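You operate a simulated robot arm through the tools that you are given. There is no shell and no other tool.

Carry out the task below with a simulated robot arm. There is one attempt and no reset: what you move stays moved.

TASK
Fit the band ring for the green top injector in the long yellow rack and clamp that injector in.
Fine: ring of its colour; the old one goes on the yellow rim tray, the letter dial to the injector's letter and colour.

The check looks at the end state, three seconds after you hand in, the way a careful person would. Anything else that was tipped, shoved, dropped, spilled or broken makes it a failure.

THE ROBOT
A 7-joint arm with a two-finger parallel gripper, fixed in place. Base frame: the origin is at the foot of the arm, x ahead of it, y to its left, z up. Lengths are in mm, angles in degrees, forces in N, time in s.
With the tool pointing down near the work surface it reaches from about 100 to 720 mm from the base axis. Its first joint turns from -166.0 to 166.0 degrees. Payload 1.57 kg.
Tool frame: the origin (TCP) lies between the finger pads and is the grasp point; the fingertips stand 30 mm ahead of it; z points along the fingers, y is the line along which they close. The gripper opens to 110 mm. The fingers are 24 mm wide and 12 mm thick; the gripper's body (48 by 112 mm) begins 78 mm behind the TCP.
Orientation is that of the tool frame in the base frame, as [roll, pitch, yaw] about the fixed x, y, z axes, in that order (R = Rz(yaw) Ry(pitch) Rx(roll)). With the fingers straight down and closing along the base's y, the tool's x points along the base's -x, its y along +y and its z along -z.

THE INTERFACE
- The arm moves only by the tool arm_command. Its argument "series" is one flat list of numbers, 7 for each row, row after row: the shift along the base's x, y, z in mm, then the turn, a rotation vector about the base's x, y, z in degrees, then the opening, from 0 (shut) to 1 (fully open). In form: [x, y, z, ax, ay, az, gripper, x, y, z, ax, ay, az, gripper, ...]. A call has 1 to 20 rows; each row is the pose to reach, as a shift and turn from the pose commanded when the call began. A row lasts 0.2 s, in which the tool goes at most 50 mm and 8.6 degrees; a call with a longer step from one row to the next is refused whole, and so is a gripper value outside its range. A pose out of reach is approached as far as the arm can. The call stops where the force on the tool passes 90 N (or 10 N more than at its start, if that is more) or the arm is blocked; 0.2 s more then pass. The fingers move at their own pace (about 45 mm/s each) and stop on an object; they squeeze with about 43 N. The grip force told is the motor's: it shows also when the fingers shut on nothing. Time passes only in rows, and 0.2 s behind the last, so rows that repeat a pose let the fingers close. It gives the time, the measured TCP pose, the force on the tool (base axes), the opening and the grip force at its end, in the units of the frame above (readings bear some noise), with the torque about the TCP (base axes, N m) and any sound that the robot's microphone picked up, and new pictures: "pictures" is both (left out), scene, wrist or none.
- Cameras (640 x 400 px; columns grow to the right, rows downward): "scene" is fixed at [395.9, -478.4, 1685.4]; the picture's right is [0.85, 0.53, 0.00], its down [0.50, -0.81, -0.32] and it looks along [-0.17, 0.27, -0.95] (base axes); focal length 308 px, centre (320, 200). "wrist" rides on the gripper at [70, 16, -141] in the tool frame; the picture's right is [-0.23, 0.97, 0.00], its down [-0.86, -0.20, -0.48] and it looks along [-0.47, -0.11, 0.88] (tool axes); focal length 222 px, centre (320, 200). There is no depth. A picture from a camera that has moved, and an enlarged one, comes with that camera's place and axes in the base frame and with its lens. The place of the scene camera against the robot may be out by one fixed shift of up to 25 mm in any direction.
- lift_body(by): slides the trunk up (or, below 0, down) by that many mm; the arm rides with it, the base frame stays. It gives what a move gives, with no picture.
- enlarge(camera, box): a new picture of the part [left, top, right, bottom] of that camera's present view, enlarged. It takes no simulated time.
- hand_in(): hands the job in; it is judged then, once.

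Nothing tells you positions but the pictures and the camera data. Unless the task says otherwise, let go and move clear before handing in.

The tools are called after "Call:" as a command line: name --argument value ..., lists and objects as JSON in quotes. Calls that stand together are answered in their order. arm_command: Moves the arm, as the interface text tells. Its arguments: {"type":"object","properties":{"series":{"type":"array"},"pictures":{"type":"string","enum":["both","scene","wrist","none"]}},"required":["series"]} The other tools are called the same way: lift_body (by) slides the trunk up or down; enlarge (camera, box) takes an enlarged picture of a part of a camera's view; hand_in () hands the job in.

At the start:

```text
clock: 0.0
eef_pos: [153.2, -400.6, 1265.5]
tcp_rot: [179.9, 0.0, -179.9]
contact_force: [-0.2, 0.0, -0.8]
wrist_torque: [0.02, 0.03, 0.04]
width: 110.0
finger_force: 0.0
trunk travel left (down, up): [-525.0, 65.0]
```

scene: 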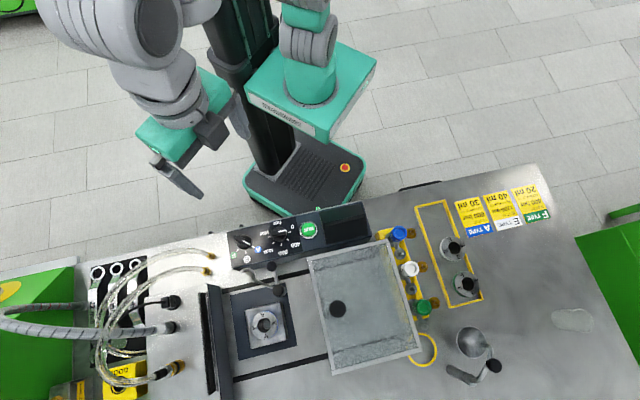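
wrist: 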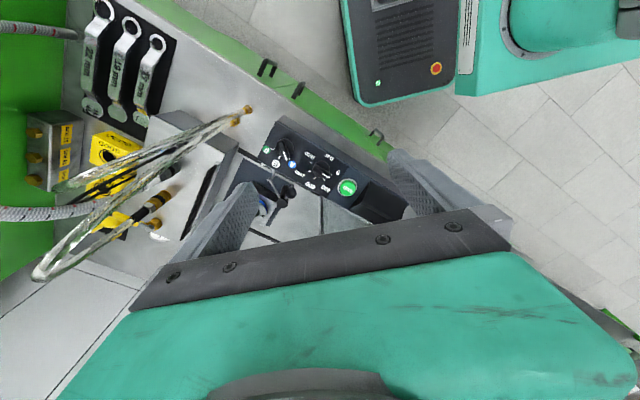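

I see a work bench with a control box, a clamp fixture, a transparent cover, a yellow rack with blue, white and green-topped injectors, and yellow outlined trays. I'll enlarge parts of the scene to identify them before moving.

Call:
enlarge --camera "scene" --box '[370, 200, 530, 300]'

Call:
enlarge --camera "scene" --box '[220, 200, 380, 300]'

Call:
enlarge --camera "scene" --box '[370, 290, 546, 400]'

Call:
enlarge --camera "scene" --box '[190, 270, 370, 382]'

Call:
enlarge --camera "scene" --box '[40, 240, 240, 400]'

Call:
enlarge --camera "wrist" --box '[220, 90, 420, 215]'

```text
4.00 times, centred on (450, 250) of scene
camera zoom: at [395.9, -478.4, 1685.4], right [0.85, 0.53, 0.0], down [0.5, -0.81, -0.32], along [-0.17, 0.27, -0.95], focal length 1233 px, centre (-200, 0)
```

zoom: 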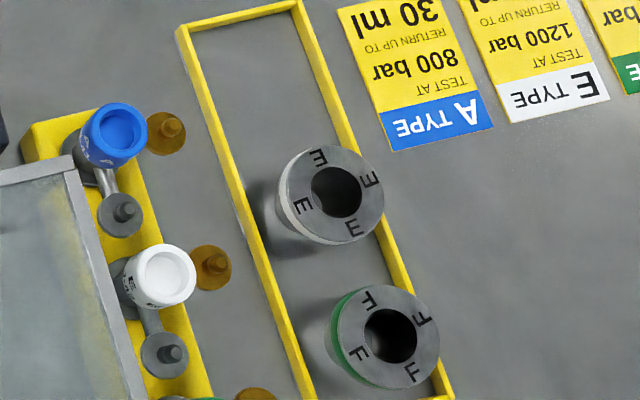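

```text
4.00 times, centred on (300, 250) of scene
camera zoom: at [395.9, -478.4, 1685.4], right [0.85, 0.53, 0.0], down [0.5, -0.81, -0.32], along [-0.17, 0.27, -0.95], focal length 1233 px, centre (400, 0)
```

zoom: 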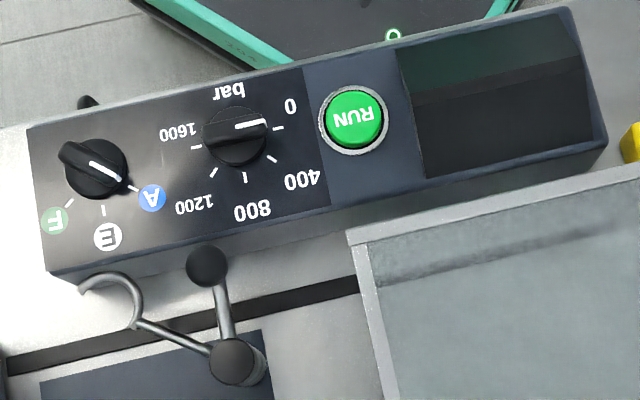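

```text
3.64 times, centred on (458, 345) of scene
camera zoom: at [395.9, -478.4, 1685.4], right [0.85, 0.53, 0.0], down [0.5, -0.81, -0.32], along [-0.17, 0.27, -0.95], focal length 1120 px, centre (-182, -327)
```

zoom: 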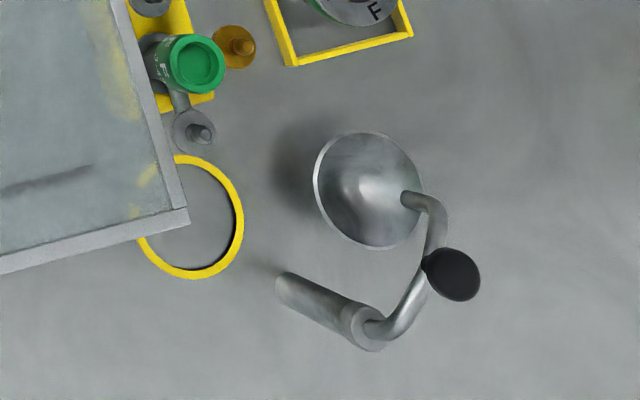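

```text
3.56 times, centred on (280, 326) of scene
camera zoom: at [395.9, -478.4, 1685.4], right [0.85, 0.53, 0.0], down [0.5, -0.81, -0.32], along [-0.17, 0.27, -0.95], focal length 1096 px, centre (462, -248)
```

zoom: 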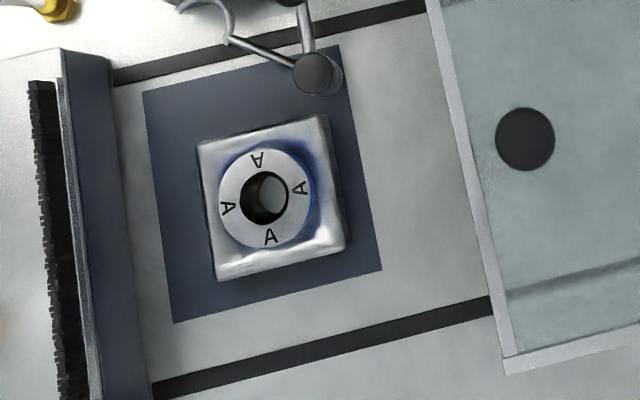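

```text
2.50 times, centred on (140, 320) of scene
camera zoom: at [395.9, -478.4, 1685.4], right [0.85, 0.53, 0.0], down [0.5, -0.81, -0.32], along [-0.17, 0.27, -0.95], focal length 770 px, centre (770, -100)
```

zoom: 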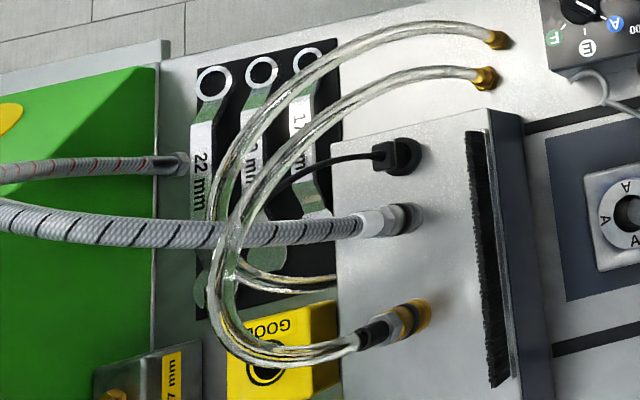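

```text
3.20 times, centred on (320, 152) of wrist
camera zoom: at [84.5, -384.4, 1406.8], right [0.23, 0.97, 0.0], down [0.86, -0.2, 0.48], along [0.47, -0.11, -0.88], focal length 711 px, centre (320, 352)
```

zoom: 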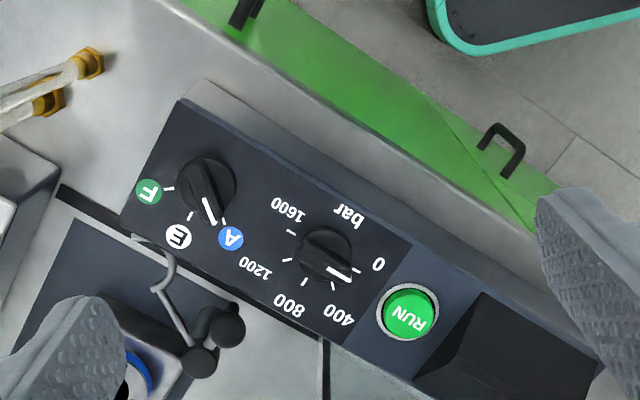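

The bench top looks to be around z≈930, with the fixture (A ring) near (316,-590), the green injector near (584,-387) and the F ring near (650,-288). I'll move high over the bench and look with the wrist camera to refine these.

Call:
arm_command --series '[45, 0, 0, 0, 0, 0, 1, 90, 0, 0, 0, 0, 0, 1, 135, 0, 0, 0, 0, 0, 1, 180, 0, 0, 0, 0, 0, 1, 225, 0, 0, 0, 0, 0, 1, 260, 0, 0, 0, 0, 0, 1]'

```text
clock: 1.4
eef_pos: [415.9, -403.1, 1266.1]
tcp_rot: [-180.0, -0.2, 180.0]
contact_force: [-0.9, -0.1, -0.2]
wrist_torque: [-0.02, 0.04, 0.0]
width: 110.1
finger_force: 0.0
trunk travel left (down, up): [-525.0, 65.0]
camera wrist: at [347.4, -386.3, 1407.4], right [0.23, 0.97, 0.0], down [0.86, -0.2, 0.48], along [0.47, -0.11, -0.88], focal length 222 px, centre (320, 200)
```

scene: 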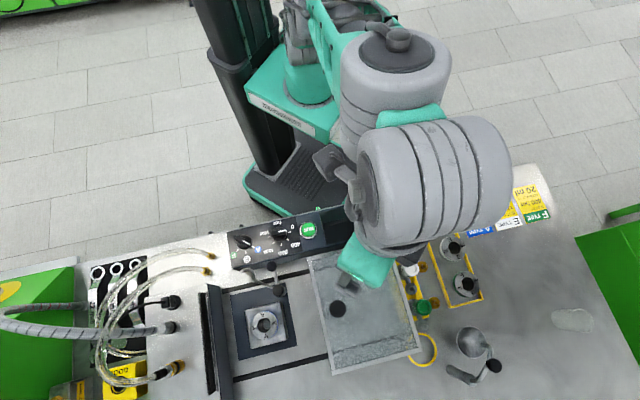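
wrist: 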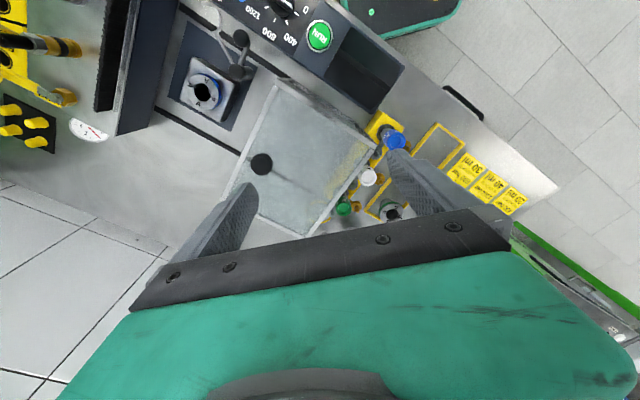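

The wrist camera sees the bench well behind the gripper. I'll go further out over the racks to look at the rings, injectors and trays from above.

Call:
arm_command --series '[40, 10, 0, 0, 0, 0, 1, 80, 20, -10, 0, 0, 0, 1, 120, 30, -25, 0, 0, 0, 1, 150, 40, -40, 0, 0, 0, 1, 175, 50, -50, 0, 0, 0, 1]'

```text
clock: 2.6
eef_pos: [568.5, -336.3, 1199.5]
tcp_rot: [179.9, 0.0, 180.0]
contact_force: [0.9, 0.2, 0.1]
wrist_torque: [0.05, 0.04, -0.02]
width: 110.0
finger_force: 0.1
out of reach, approached as far as the arm can: row 3, 4, 5
trunk travel left (down, up): [-525.0, 65.0]
camera wrist: at [499.2, -319.8, 1340.8], right [0.23, 0.97, 0.0], down [0.86, -0.2, 0.48], along [0.46, -0.11, -0.88], focal length 222 px, centre (320, 200)
```

scene: 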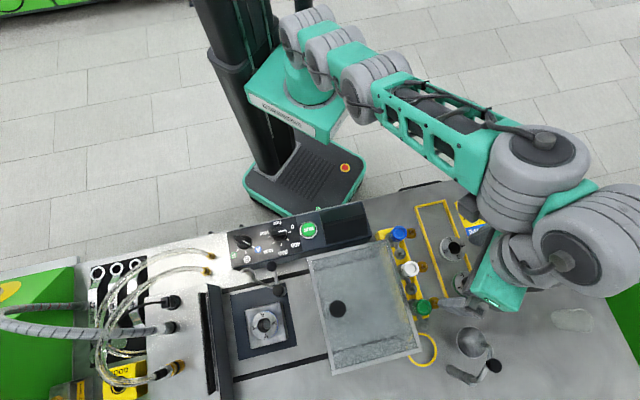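
wrist: 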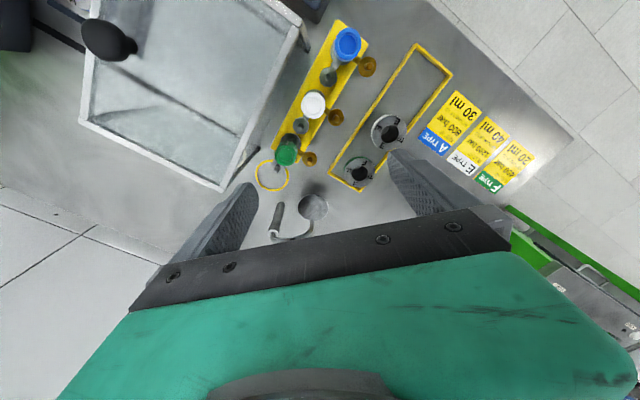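

Now the racks are clearly visible from the wrist. I'll zoom in on details.

Call:
enlarge --camera "wrist" --box '[240, 20, 400, 120]'

Call:
enlarge --camera "wrist" --box '[240, 100, 400, 200]'

Call:
enlarge --camera "wrist" --box '[340, 20, 580, 170]'

Call:
enlarge --camera "wrist" --box '[230, 150, 390, 250]'

```text
4.00 times, centred on (320, 70) of wrist
camera zoom: at [499.2, -319.8, 1340.8], right [0.23, 0.97, 0.0], down [0.86, -0.2, 0.48], along [0.46, -0.11, -0.88], focal length 888 px, centre (320, 720)
```

zoom: 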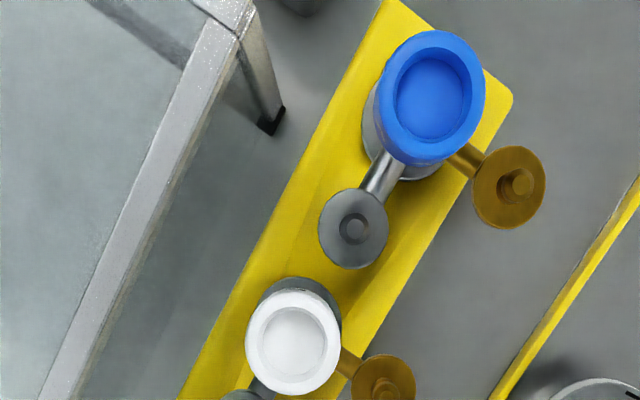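

```text
4.00 times, centred on (320, 150) of wrist
camera zoom: at [499.2, -319.8, 1340.8], right [0.23, 0.97, 0.0], down [0.86, -0.2, 0.48], along [0.46, -0.11, -0.88], focal length 888 px, centre (320, 400)
```

zoom: 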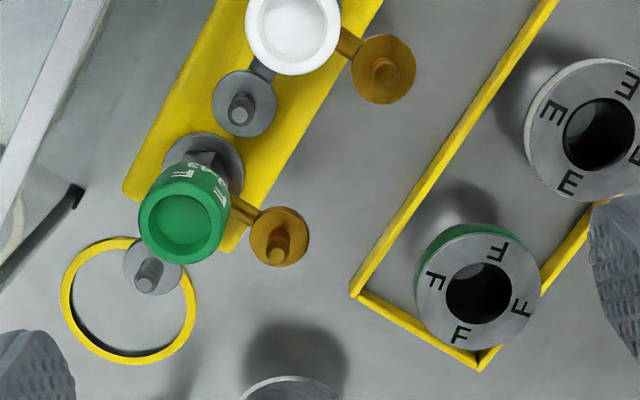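

```text
2.67 times, centred on (460, 95) of wrist
camera zoom: at [499.2, -319.8, 1340.8], right [0.23, 0.97, 0.0], down [0.86, -0.2, 0.48], along [0.46, -0.11, -0.88], focal length 592 px, centre (-53, 480)
```

zoom: 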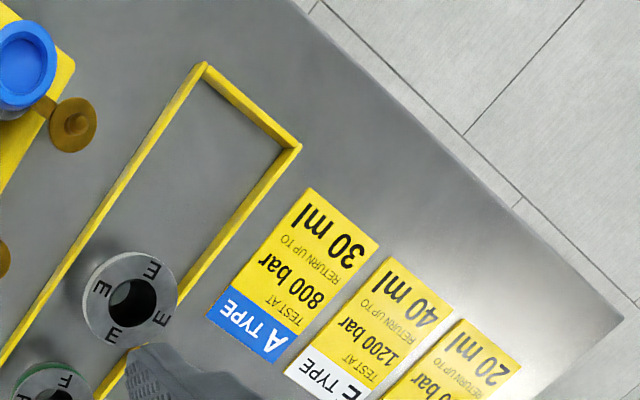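

```text
4.00 times, centred on (310, 200) of wrist
camera zoom: at [499.2, -319.8, 1340.8], right [0.23, 0.97, 0.0], down [0.86, -0.2, 0.48], along [0.46, -0.11, -0.88], focal length 888 px, centre (360, 200)
```

zoom: 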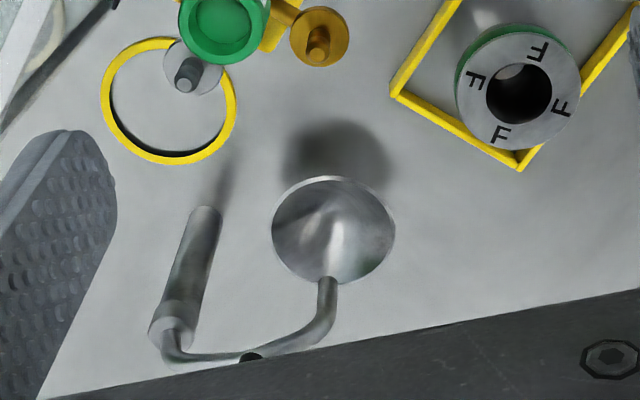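

The rectangular yellow-rimmed tray holds the E and F rings with an empty place for A. Next I'll look at the fixture and clamp from closer up.

Call:
arm_command --series '[-30, -25, -10, 0, 0, 0, 1, -60, -50, -20, 0, 0, 0, 1, -90, -80, -30, 0, 0, 0, 1, -120, -110, -40, 0, 0, 0, 1, -150, -140, -45, 0, 0, 0, 1, -180, -170, -50, 0, 0, 0, 1, -210, -200, -50, 0, 0, 0, 1, -235, -225, -50, 0, 0, 0, 1]'

```text
clock: 4.4
eef_pos: [332.0, -562.5, 1151.8]
tcp_rot: [-180.0, 0.0, 179.9]
contact_force: [-0.3, -0.9, -1.3]
wrist_torque: [0.04, 0.0, 0.01]
width: 110.1
finger_force: 0.0
out of reach, approached as far as the arm can: row 1, 2
trunk travel left (down, up): [-525.0, 65.0]
camera wrist: at [262.7, -546.0, 1292.5], right [0.23, 0.97, 0.0], down [0.86, -0.2, 0.48], along [0.47, -0.11, -0.88], focal length 222 px, centre (320, 200)
```

scene: 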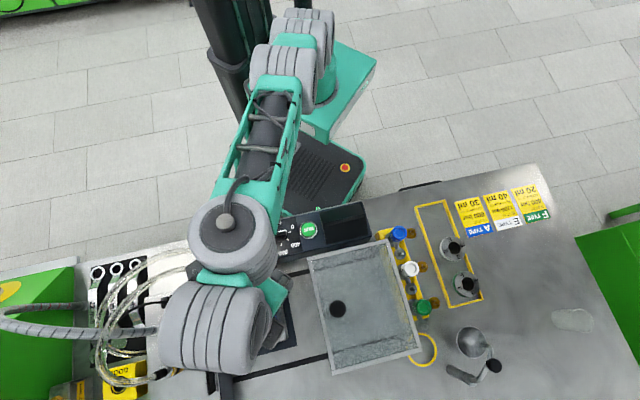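
wrist: 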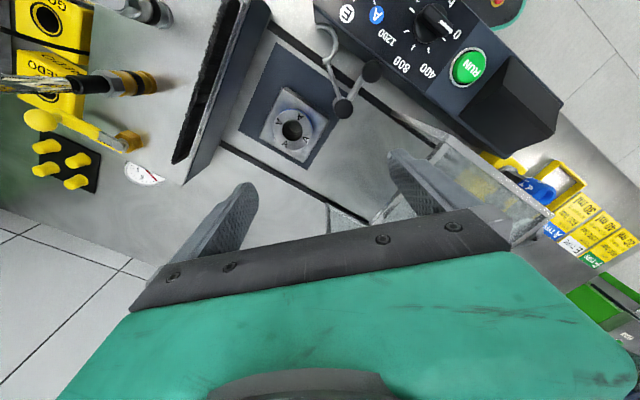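

Call:
enlarge --camera "wrist" --box '[220, 20, 428, 150]'

Call:
enlarge --camera "wrist" --box '[250, 80, 346, 140]'

Call:
enlarge --camera "wrist" --box '[290, 0, 530, 150]'

Call:
enlarge --camera "wrist" --box '[0, 0, 240, 150]'

Call:
enlarge --camera "wrist" --box '[400, 100, 640, 250]'

```text
3.08 times, centred on (324, 85) of wrist
camera zoom: at [262.7, -546.0, 1292.5], right [0.23, 0.97, 0.0], down [0.86, -0.2, 0.48], along [0.47, -0.11, -0.88], focal length 684 px, centre (308, 554)
```

zoom: 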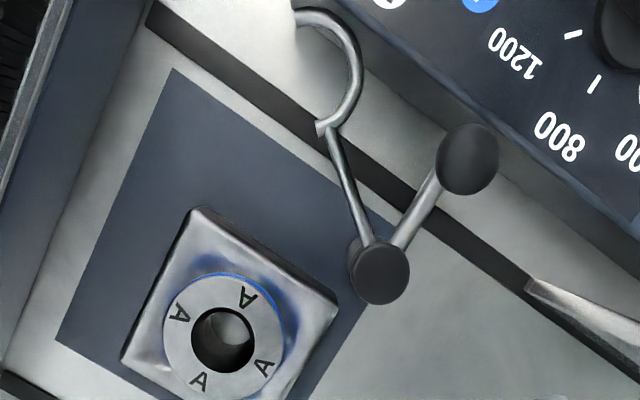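

```text
6.67 times, centred on (298, 110) of wrist
camera zoom: at [262.7, -546.0, 1292.5], right [0.23, 0.97, 0.0], down [0.86, -0.2, 0.48], along [0.47, -0.11, -0.88], focal length 1481 px, centre (467, 800)
```

zoom: 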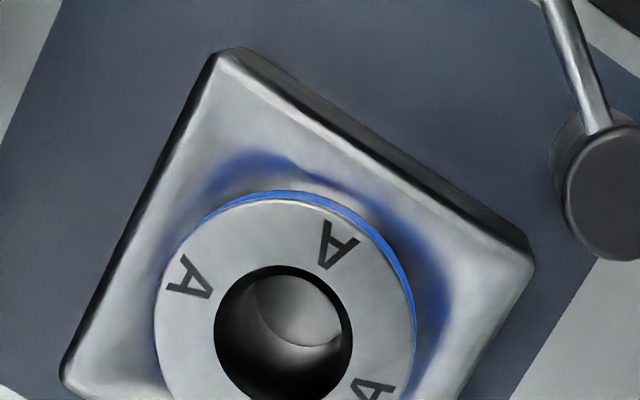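

```text
2.67 times, centred on (410, 75) of wrist
camera zoom: at [262.7, -546.0, 1292.5], right [0.23, 0.97, 0.0], down [0.86, -0.2, 0.48], along [0.47, -0.11, -0.88], focal length 592 px, centre (80, 533)
```

zoom: 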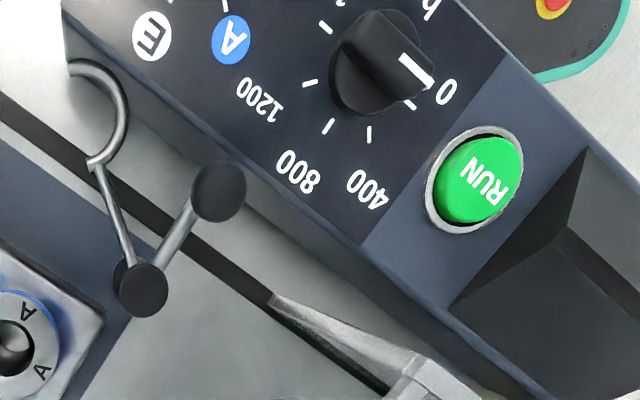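

```text
2.67 times, centred on (120, 75) of wrist
camera zoom: at [262.7, -546.0, 1292.5], right [0.23, 0.97, 0.0], down [0.86, -0.2, 0.48], along [0.47, -0.11, -0.88], focal length 592 px, centre (853, 533)
```

zoom: 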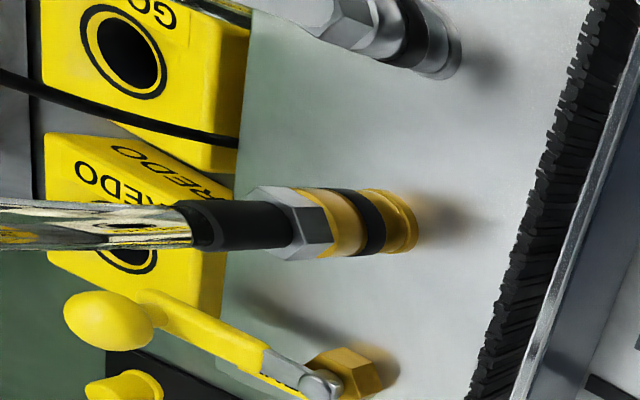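

```text
2.67 times, centred on (520, 175) of wrist
camera zoom: at [262.7, -546.0, 1292.5], right [0.23, 0.97, 0.0], down [0.86, -0.2, 0.48], along [0.47, -0.11, -0.88], focal length 592 px, centre (-213, 267)
```

zoom: 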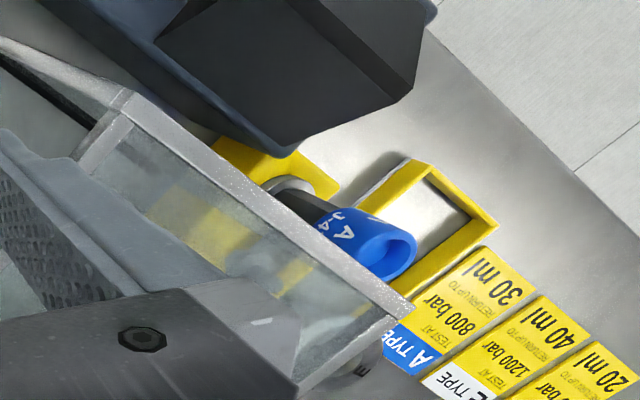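

The fixture has the A ring seated in a square block, with a swing clamp (C-hook, post, handle knob) beside it. I'll take a second view from a different place to triangulate heights.

Call:
arm_command --series '[-20, 25, -10, 0, 0, 0, 1, -40, 50, -20, 0, 0, 0, 1, -60, 75, -30, 0, 0, 0, 1, -80, 100, -30, 0, 0, 0, 1, -100, 120, -30, 0, 0, 0, 1]' --pictures "wrist"

Call:
enlarge --camera "wrist" --box '[120, 40, 360, 190]'

Call:
enlarge --camera "wrist" --box '[240, 0, 480, 150]'

```text
clock: 5.6
eef_pos: [230.2, -441.4, 1122.4]
tcp_rot: [-179.9, -0.1, -179.9]
contact_force: [0.6, 1.3, 0.0]
wrist_torque: [0.0, 0.01, 0.01]
width: 109.7
finger_force: 0.0
trunk travel left (down, up): [-525.0, 65.0]
camera wrist: at [161.3, -425.6, 1263.3], right [0.23, 0.97, 0.0], down [0.86, -0.2, 0.48], along [0.47, -0.11, -0.88], focal length 222 px, centre (320, 200)
```

wrist: 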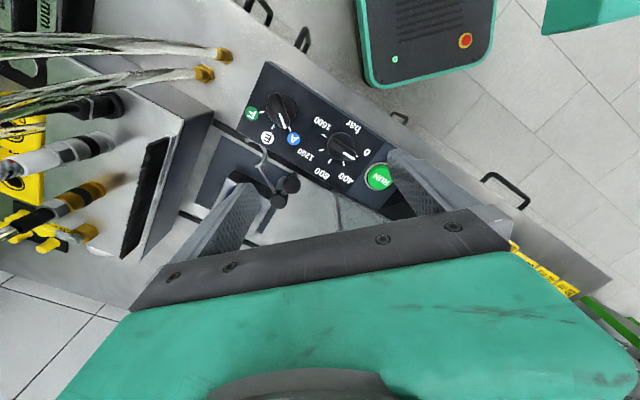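

```text
2.67 times, centred on (240, 115) of wrist
camera zoom: at [161.3, -425.6, 1263.3], right [0.23, 0.97, 0.0], down [0.86, -0.2, 0.48], along [0.47, -0.11, -0.88], focal length 592 px, centre (533, 427)
```

zoom: 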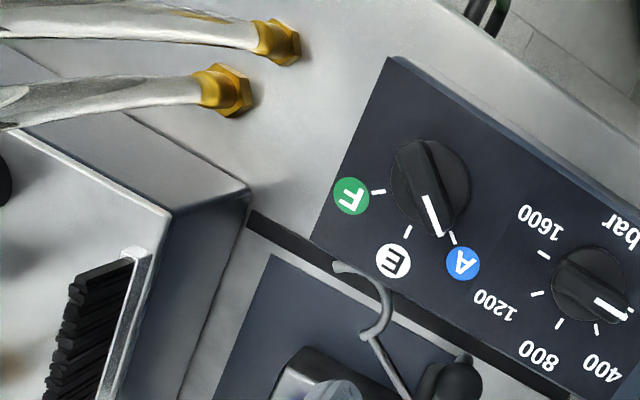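

```text
2.67 times, centred on (360, 75) of wrist
camera zoom: at [161.3, -425.6, 1263.3], right [0.23, 0.97, 0.0], down [0.86, -0.2, 0.48], along [0.47, -0.11, -0.88], focal length 592 px, centre (213, 533)
```

zoom: 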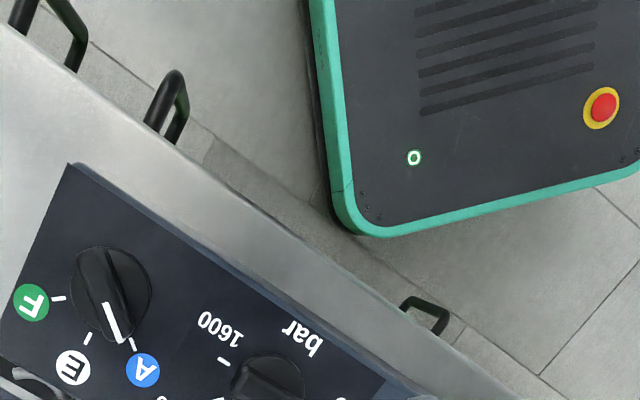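

The letter dial is at about (180,-475) with its panel at z≈985, and now points at A; F is about 97° clockwise. I'll move above it and test the −97° turn in the air, which also gives a view from the other side.

Call:
arm_command --series '[-25, -17, 0, 0, 0, 0, 1, -50, -33, 0, 0, 0, -8, 0.4, -50, -33, 0, 0, 0, -16, 0.4, -50, -33, 0, 0, 0, -24, 0.4, -50, -33, 0, 0, 0, -32, 0.4, -50, -33, 0, 0, 0, -40, 0.4, -50, -33, 0, 0, 0, -48, 0.4, -50, -33, 0, 0, 0, -56, 0.4, -50, -33, 0, 0, 0, -64, 0.4, -50, -33, 0, 0, 0, -72, 0.4, -50, -33, 0, 0, 0, -80, 0.4, -50, -33, 0, 0, 0, -88, 0.4, -50, -33, 0, 0, 0, -96, 0.4, -50, -33, 0, 0, 0, -102, 0.4]'

Call:
enlarge --camera "wrist" --box '[240, 30, 480, 180]'

```text
clock: 8.6
eef_pos: [181.8, -474.5, 1123.0]
tcp_rot: [-180.0, -0.1, 78.1]
contact_force: [0.1, -0.2, -1.1]
wrist_torque: [0.0, 0.01, -0.04]
width: 44.0
finger_force: 0.0
trunk travel left (down, up): [-525.0, 65.0]
camera wrist: at [212.1, -409.6, 1264.2], right [0.9, -0.43, 0.0], down [-0.37, -0.79, 0.48], along [-0.2, -0.43, -0.88], focal length 222 px, centre (320, 200)
```

scene: 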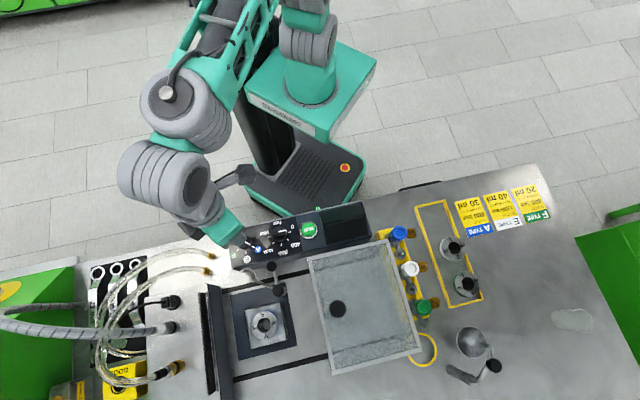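
wrist: 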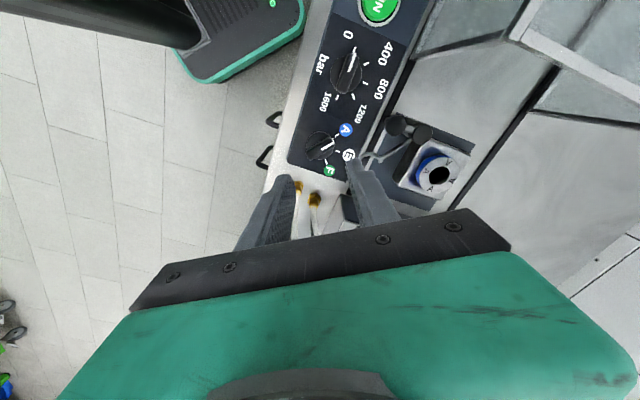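

```text
2.67 times, centred on (360, 105) of wrist
camera zoom: at [212.1, -409.6, 1264.2], right [0.9, -0.43, 0.0], down [-0.37, -0.79, 0.48], along [-0.2, -0.43, -0.88], focal length 592 px, centre (213, 453)
```

zoom: 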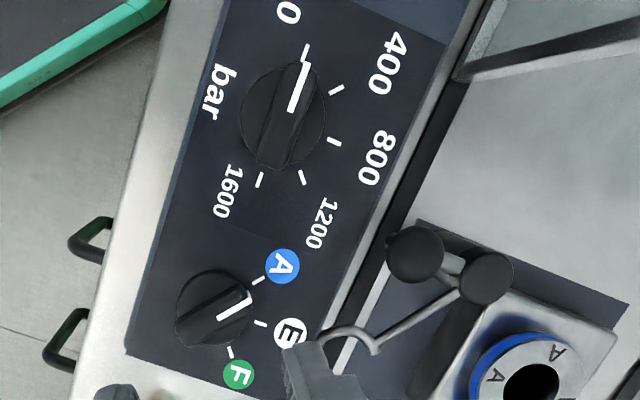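

The view confirms dial centre ≈(182,-475), ridge top z≈1011, A at ≈5° and F at ≈-95°. I'll zoom on the knob, hook clamp and ring for detail.

Call:
enlarge --camera "wrist" --box '[296, 125, 360, 165]'

Call:
enlarge --camera "wrist" --box '[350, 105, 478, 185]'

Call:
enlarge --camera "wrist" --box '[400, 0, 640, 150]'

```text
10.00 times, centred on (328, 145) of wrist
camera zoom: at [212.1, -409.6, 1264.2], right [0.9, -0.43, 0.0], down [-0.37, -0.79, 0.48], along [-0.2, -0.43, -0.88], focal length 2221 px, centre (240, 750)
```

zoom: 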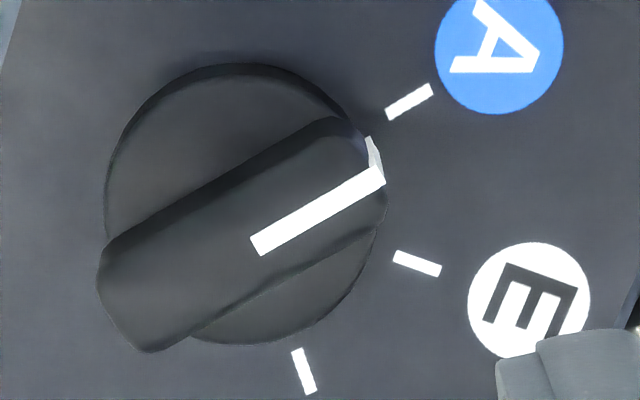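

```text
5.00 times, centred on (414, 145) of wrist
camera zoom: at [212.1, -409.6, 1264.2], right [0.9, -0.43, 0.0], down [-0.37, -0.79, 0.48], along [-0.2, -0.43, -0.88], focal length 1111 px, centre (-150, 475)
```

zoom: 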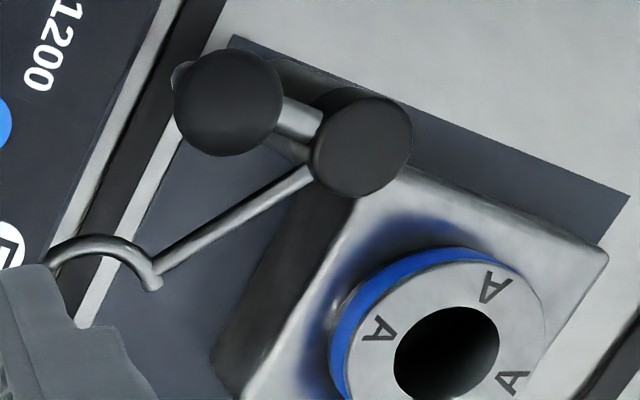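

```text
2.67 times, centred on (520, 75) of wrist
camera zoom: at [212.1, -409.6, 1264.2], right [0.9, -0.43, 0.0], down [-0.37, -0.79, 0.48], along [-0.2, -0.43, -0.88], focal length 592 px, centre (-213, 533)
```

zoom: 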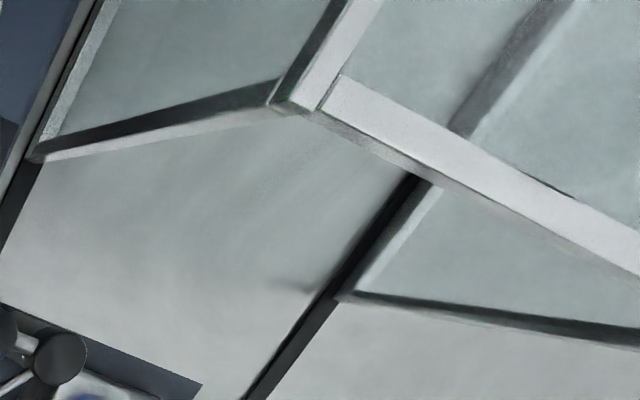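

The knob has a 13 mm ridge standing on a round skirt. I'll turn back to align with the ridge (yaw 185) and descend so the fingertips straddle it.

Call:
arm_command --series '[0, 0, 0, 0, 0, 8.3, 0.4, 0, 0, 0, 0, 0, 16.6, 0.4, 0, 0, 0, 0, 0, 24.9, 0.4, 0, 0, 0, 0, 0, 33.2, 0.4, 0, 0, 0, 0, 0, 41.5, 0.4, 0, 0, 0, 0, 0, 49.8, 0.4, 0, 0, 0, 0, 0, 58.1, 0.4, 0, 0, 0, 0, 0, 66.4, 0.4, 0, 0, 0, 0, 0, 74.7, 0.4, 0, 0, 0, 0, 0, 83, 0.4, 0, 0, -10, 0, 0, 91.3, 0.4, 0, 0, -20, 0, 0, 99.6, 0.4, 0, 0, -40, 0, 0, 107, 0.4, 0, 0, -60, 0, 0, 107, 0.4]' --pictures "wrist"

Call:
enlarge --camera "wrist" --box '[220, 60, 412, 180]'

```text
clock: 11.6
eef_pos: [181.1, -475.3, 1062.9]
tcp_rot: [-180.0, 0.0, -175.0]
contact_force: [0.2, -0.3, -0.4]
wrist_torque: [0.02, -0.01, -0.05]
width: 43.5
finger_force: 0.2
trunk travel left (down, up): [-525.0, 65.0]
camera wrist: at [111.3, -465.0, 1202.5], right [0.14, 0.99, 0.0], down [0.87, -0.12, 0.48], along [0.47, -0.07, -0.88], focal length 222 px, centre (320, 200)
```

wrist: 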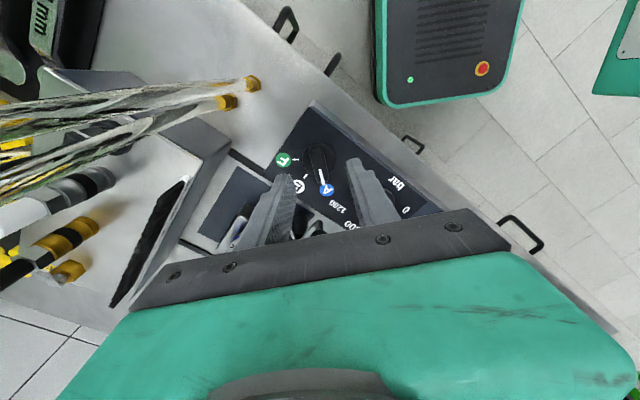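

```text
3.33 times, centred on (316, 120) of wrist
camera zoom: at [111.3, -465.0, 1202.5], right [0.14, 0.99, 0.0], down [0.87, -0.12, 0.48], along [0.47, -0.07, -0.88], focal length 740 px, centre (333, 467)
```

zoom: 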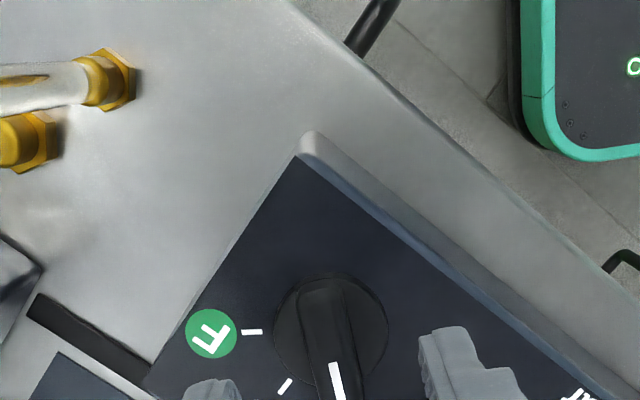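

Fingers straddle the knob well. Descending the last 36 mm and closing on the ridge.

Call:
arm_command --series '[0, 0, -15, 0, 0, 0, 0.4, 0, 0, -27, 0, 0, 0, 0.4, 0, 0, -36, 0, 0, 0, 0.4, 0, 0, -36, 0, 0, 0, 0.05, 0, 0, -36, 0, 0, 0, 0.05, 0, 0, -36, 0, 0, 0, 0.05]' --pictures "wrist"

Call:
enlarge --camera "wrist" --box '[220, 60, 412, 180]'

```text
clock: 13.0
eef_pos: [180.9, -475.4, 1026.1]
tcp_rot: [-180.0, -0.1, -175.0]
contact_force: [0.7, -7.2, -2.3]
wrist_torque: [-0.24, -0.2, 0.0]
width: 13.0
finger_force: 21.7
trunk travel left (down, up): [-525.0, 65.0]
camera wrist: at [111.2, -465.2, 1167.4], right [0.14, 0.99, 0.0], down [0.87, -0.12, 0.48], along [0.47, -0.07, -0.88], focal length 222 px, centre (320, 200)
```

wrist: 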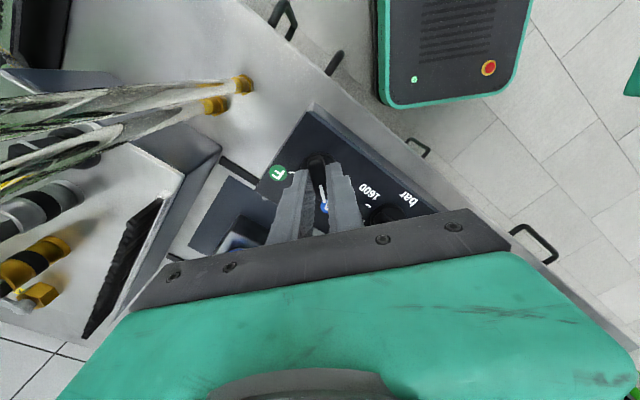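

```text
3.33 times, centred on (316, 120) of wrist
camera zoom: at [111.2, -465.2, 1167.4], right [0.14, 0.99, 0.0], down [0.87, -0.12, 0.48], along [0.47, -0.07, -0.88], focal length 740 px, centre (333, 467)
```

zoom: 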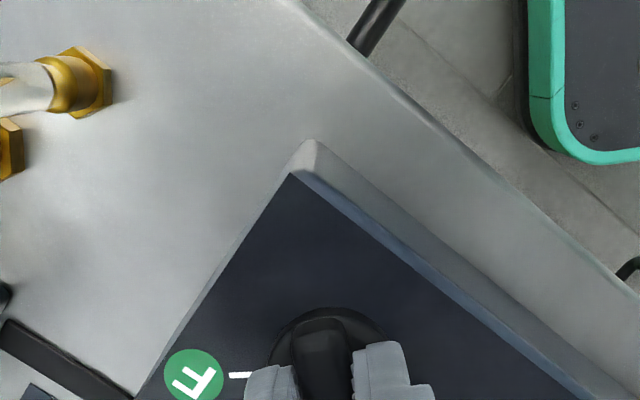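

The ridge is gripped (13 mm). Now turning −100° toward F.

Call:
arm_command --series '[0, -0.5, 0, 0, 0, -8, 0.05, 0, -0.5, 0, 0, 0, -16, 0.05, 0, -0.5, 0, 0, 0, -24, 0.05, 0, -0.5, 0, 0, 0, -32, 0.05, 0, -0.5, 0, 0, 0, -40, 0.05, 0, -0.5, 0, 0, 0, -48, 0.05, 0, -0.5, 0, 0, 0, -56, 0.05, 0, -0.5, 0, 0, 0, -64, 0.05, 0, -0.5, 0, 0, 0, -72, 0.05, 0, -0.5, 0, 0, 0, -80, 0.05, 0, -0.5, 0, 0, 0, -88, 0.05, 0, -0.5, 0, 0, 0, -95, 0.05, 0, -0.5, 0, 0, 0, -100, 0.05]' --pictures "wrist"

Call:
enlarge --camera "wrist" --box '[240, 80, 400, 180]'

```text
clock: 15.8
eef_pos: [180.3, -477.1, 1027.4]
tcp_rot: [-180.0, -0.1, 84.8]
contact_force: [-8.1, -16.6, -2.3]
wrist_torque: [-1.08, 0.33, 0.17]
width: 13.0
finger_force: 30.4
trunk travel left (down, up): [-525.0, 65.0]
camera wrist: at [203.3, -408.8, 1167.6], right [0.95, -0.31, 0.0], down [-0.28, -0.83, 0.48], along [-0.15, -0.45, -0.88], focal length 222 px, centre (320, 200)
```

wrist: 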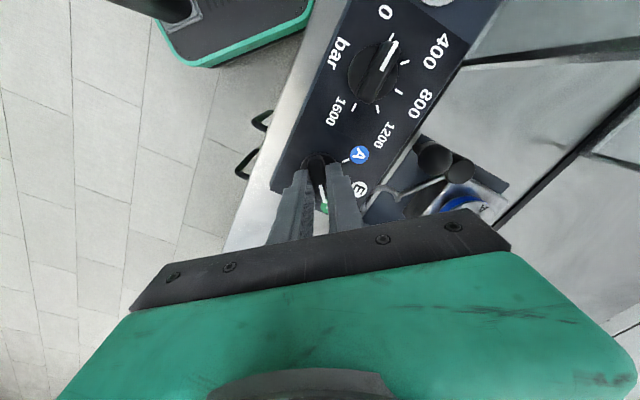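

```text
4.00 times, centred on (320, 130) of wrist
camera zoom: at [203.3, -408.8, 1167.6], right [0.95, -0.31, 0.0], down [-0.28, -0.83, 0.48], along [-0.15, -0.45, -0.88], focal length 888 px, centre (320, 480)
```

zoom: 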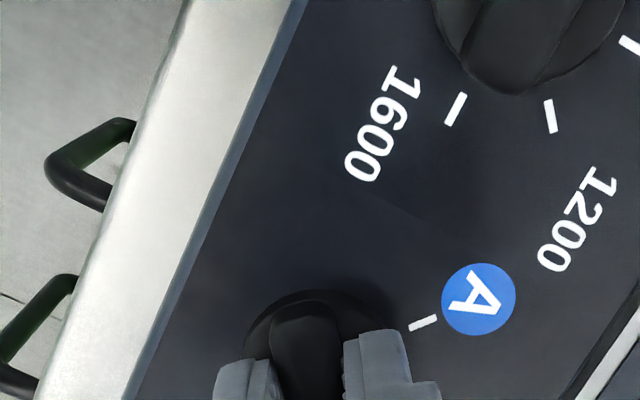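

The ridge has followed the turn. I'll release, lift straight up and check where the mark points.

Call:
arm_command --series '[0, 0, 0, 0, 0, 0, 0.3, 0, 0, 0, 0, 0, 0, 0.4, 0, 0, 15, 0, 0, 0, 0.4, 0, 0, 45, 0, 0, 0, 0.4, 0, 0, 90, 0, 0, 0, 0.4, 0, 0, 110, 0, 0, 0, 0.4]' --pictures "wrist"

Call:
enlarge --camera "wrist" --box '[270, 90, 398, 170]'

Call:
enlarge --camera "wrist" --box '[340, 60, 532, 180]'

```text
clock: 17.2
eef_pos: [180.7, -477.0, 1135.7]
tcp_rot: [-179.9, -0.2, 85.0]
contact_force: [0.1, -0.2, -0.1]
wrist_torque: [-0.02, -0.01, 0.02]
width: 44.3
finger_force: 0.0
trunk travel left (down, up): [-525.0, 65.0]
camera wrist: at [203.2, -408.7, 1277.7], right [0.95, -0.31, 0.0], down [-0.27, -0.84, 0.48], along [-0.15, -0.45, -0.88], focal length 222 px, centre (320, 200)
```

wrist: 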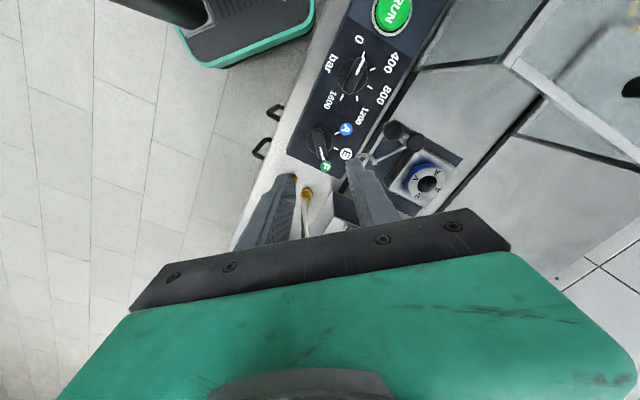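

```text
5.00 times, centred on (334, 130) of wrist
camera zoom: at [203.2, -408.7, 1277.7], right [0.95, -0.31, 0.0], down [-0.27, -0.84, 0.48], along [-0.15, -0.45, -0.88], focal length 1111 px, centre (250, 550)
```

zoom: 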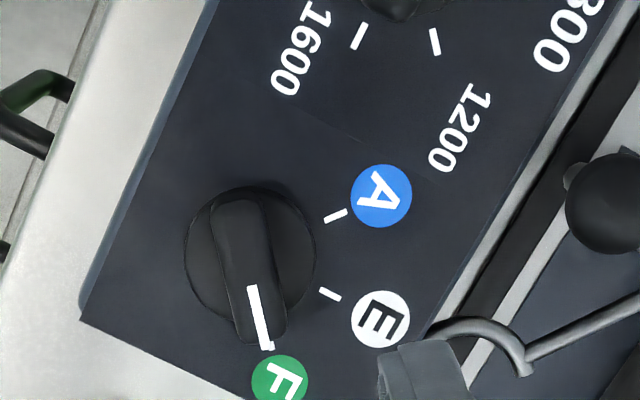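

```text
3.33 times, centred on (436, 120) of wrist
camera zoom: at [203.2, -408.7, 1277.7], right [0.95, -0.31, 0.0], down [-0.27, -0.84, 0.48], along [-0.15, -0.45, -0.88], focal length 740 px, centre (-67, 467)
```

zoom: 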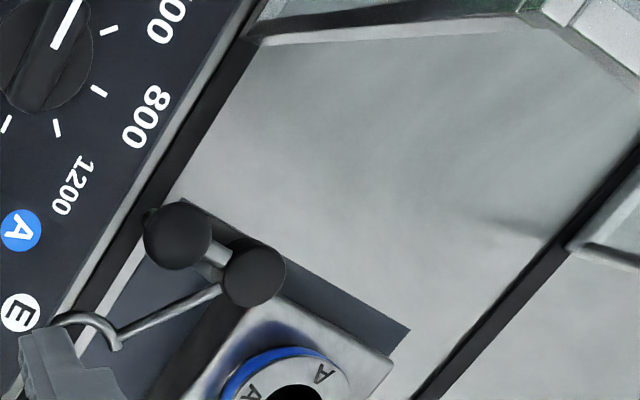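

The dial now points to F. Triangulation puts the A ring at ≈(318,-600) with its top near z 958, the clamp post at (303,-522), and the handle knob at (269,-487,1004). I'll move above the fixture with yaw 135 and inspect closer.

Call:
arm_command --series '[25, -10, 0, 0, 0, 8, 0.5, 50, -30, 0, 0, 0, 16, 0.6, 75, -55, 0, 0, 0, 24, 0.7, 100, -80, 0, 0, 0, 32, 0.75, 120, -105, -10, 0, 0, 40, 0.75, 135, -120, -25, 0, 0, 48, 0.75, 137.5, -123, -40, 0, 0, 50, 0.75]'

Call:
enlarge --camera "wrist" --box '[220, 40, 412, 160]'

```text
clock: 18.8
eef_pos: [319.3, -597.0, 1096.8]
tcp_rot: [-179.9, -0.1, 135.0]
contact_force: [0.4, 0.1, 0.1]
wrist_torque: [-0.01, 0.01, 0.02]
width: 82.4
finger_force: 0.1
trunk travel left (down, up): [-525.0, 65.0]
camera wrist: at [281.0, -536.0, 1237.4], right [0.85, 0.53, 0.0], down [0.47, -0.74, 0.48], along [0.25, -0.41, -0.88], focal length 222 px, centre (320, 200)
```

scene: 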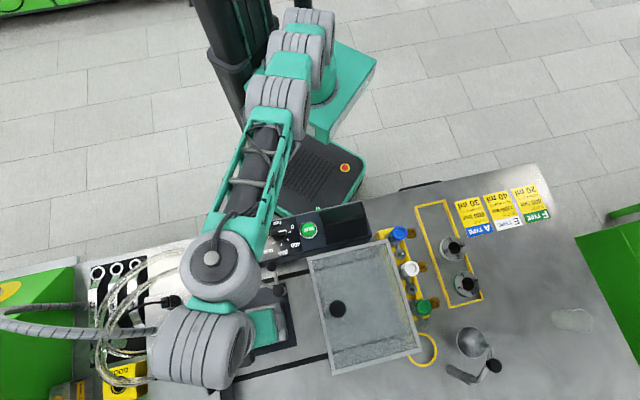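
wrist: 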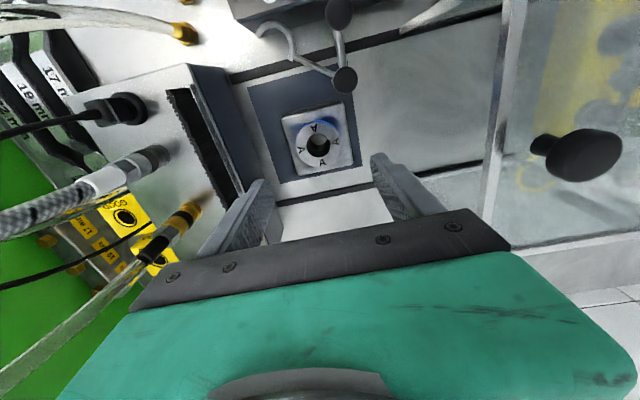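

```text
3.33 times, centred on (316, 100) of wrist
camera zoom: at [281.0, -536.0, 1237.4], right [0.85, 0.53, 0.0], down [0.47, -0.74, 0.48], along [0.25, -0.41, -0.88], focal length 740 px, centre (333, 533)
```

zoom: 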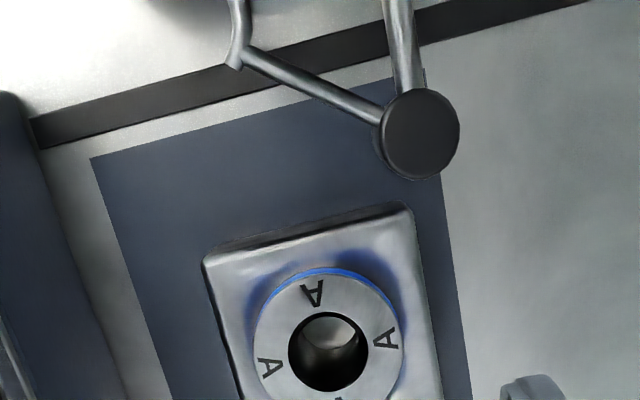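

The fixture geometry is consistent: ring centre (317.5,-600.5), OD ≈56 mm. I'll descend to just above the ring and re-check alignment and ring protrusion.

Call:
arm_command --series '[-1.8, -3.5, -30, 0, 0, 0, 0.72, -1.8, -3.5, -60, 0, 0, 0, 0.72, -1.8, -3.5, -85, 0, 0, 0, 0.72, -1.8, -3.5, -95, 0, 0, 0, 0.72]'

Call:
enlarge --camera "wrist" --box '[220, 50, 412, 170]'

Call:
enlarge --camera "scene" --box '[210, 250, 370, 350]'

```text
clock: 19.8
eef_pos: [316.5, -600.7, 1000.6]
tcp_rot: [180.0, 0.0, 135.0]
contact_force: [0.5, 0.6, -0.4]
wrist_torque: [0.02, 0.03, -0.01]
width: 78.9
finger_force: 0.1
trunk travel left (down, up): [-525.0, 65.0]
camera wrist: at [279.7, -539.9, 1141.9], right [0.85, 0.53, 0.0], down [0.46, -0.75, 0.48], along [0.25, -0.41, -0.88], focal length 222 px, centre (320, 200)
```

scene: 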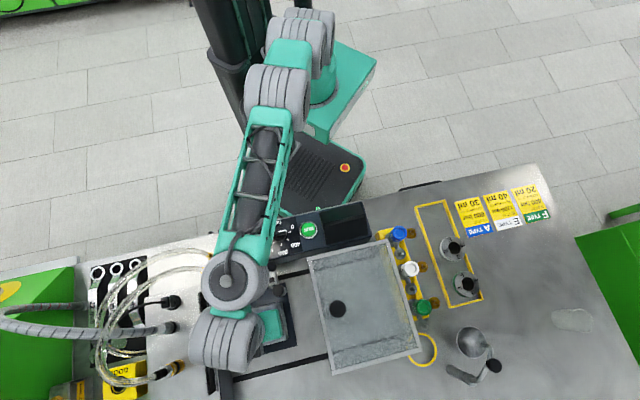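
wrist: 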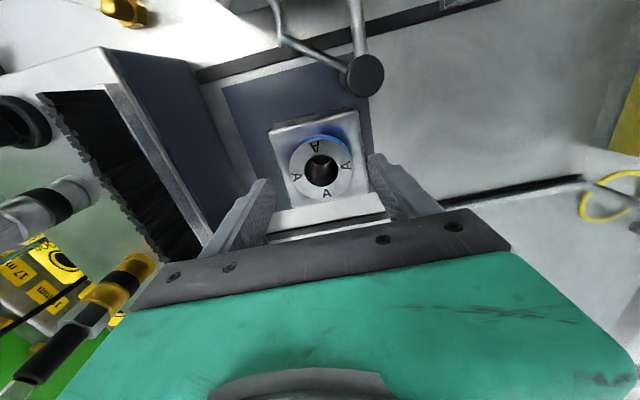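

```text
3.33 times, centred on (316, 110) of wrist
camera zoom: at [279.7, -539.9, 1141.9], right [0.85, 0.53, 0.0], down [0.46, -0.75, 0.48], along [0.25, -0.41, -0.88], focal length 740 px, centre (333, 500)
```

zoom: 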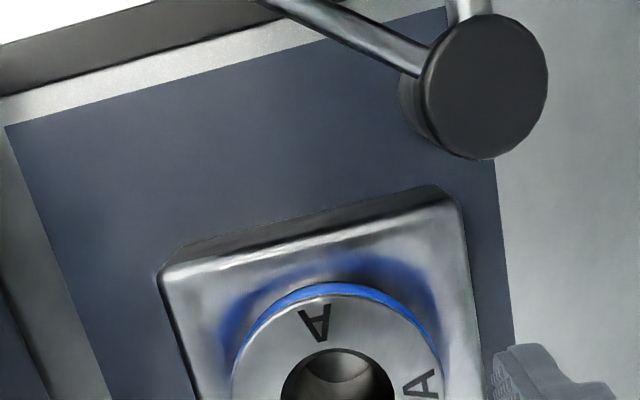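

```text
4.00 times, centred on (290, 300) of scene
camera zoom: at [395.9, -478.4, 1685.4], right [0.85, 0.53, 0.0], down [0.5, -0.81, -0.32], along [-0.17, 0.27, -0.95], focal length 1233 px, centre (440, -200)
```

zoom: 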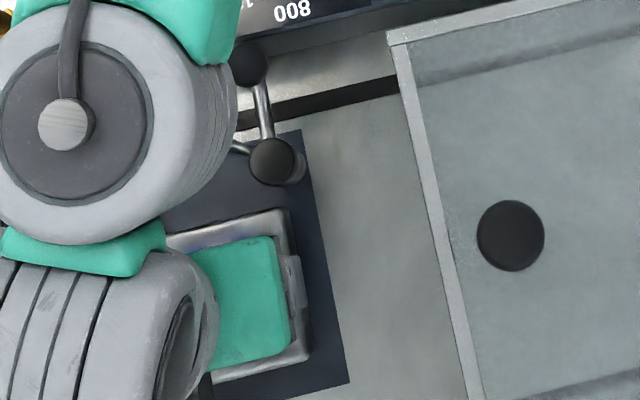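

Ring protrudes ≈12 mm above the block. Lowering to put the tips beside the ring and closing.

Call:
arm_command --series '[0.5, 1, -10, 0, 0, 0, 0.72, 0.5, 1, -18, 0, 0, 0, 0.72, 0.5, 1, -22, 0, 0, 0, 0.72, 0.5, 1, -22, 0, 0, 0, 0.4, 0.5, 1, -22, 0, 0, 0, 0.3, 0.5, 1, -22, 0, 0, 0, 0.3, 0.5, 1, -22, 0, 0, 0, 0.3]' --pictures "wrist"

Call:
enlarge --camera "wrist" --box '[240, 90, 400, 190]'

```text
clock: 21.4
eef_pos: [317.0, -600.4, 979.1]
tcp_rot: [-179.9, 0.1, 135.0]
contact_force: [-0.2, -0.8, 0.1]
wrist_torque: [-0.04, 0.04, -0.01]
width: 57.4
finger_force: 37.6
trunk travel left (down, up): [-525.0, 65.0]
camera wrist: at [280.4, -538.6, 1120.4], right [0.85, 0.53, 0.0], down [0.46, -0.75, 0.48], along [0.25, -0.41, -0.88], focal length 222 px, centre (320, 200)
```

wrist: 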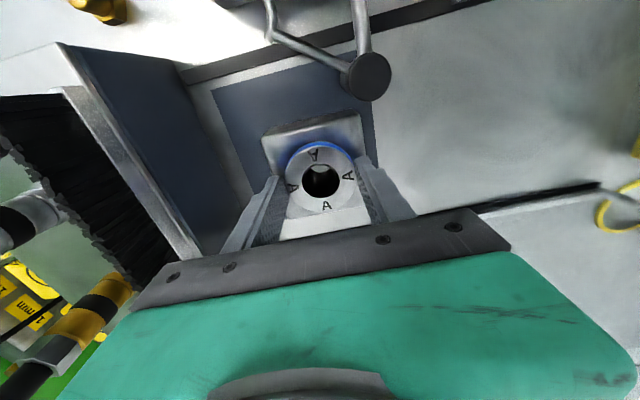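

```text
4.00 times, centred on (320, 140) of wrist
camera zoom: at [280.4, -538.6, 1120.4], right [0.85, 0.53, 0.0], down [0.46, -0.75, 0.48], along [0.25, -0.41, -0.88], focal length 888 px, centre (320, 440)
```

zoom: 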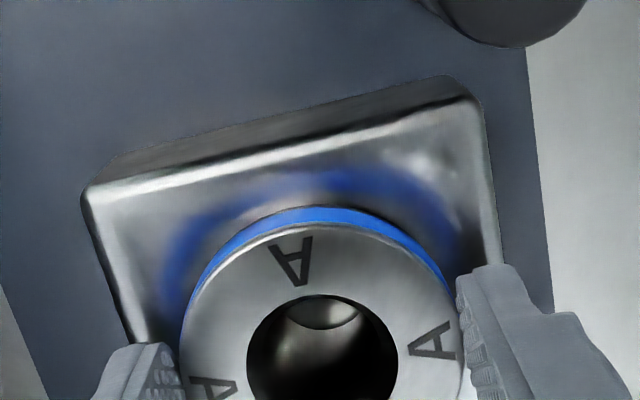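

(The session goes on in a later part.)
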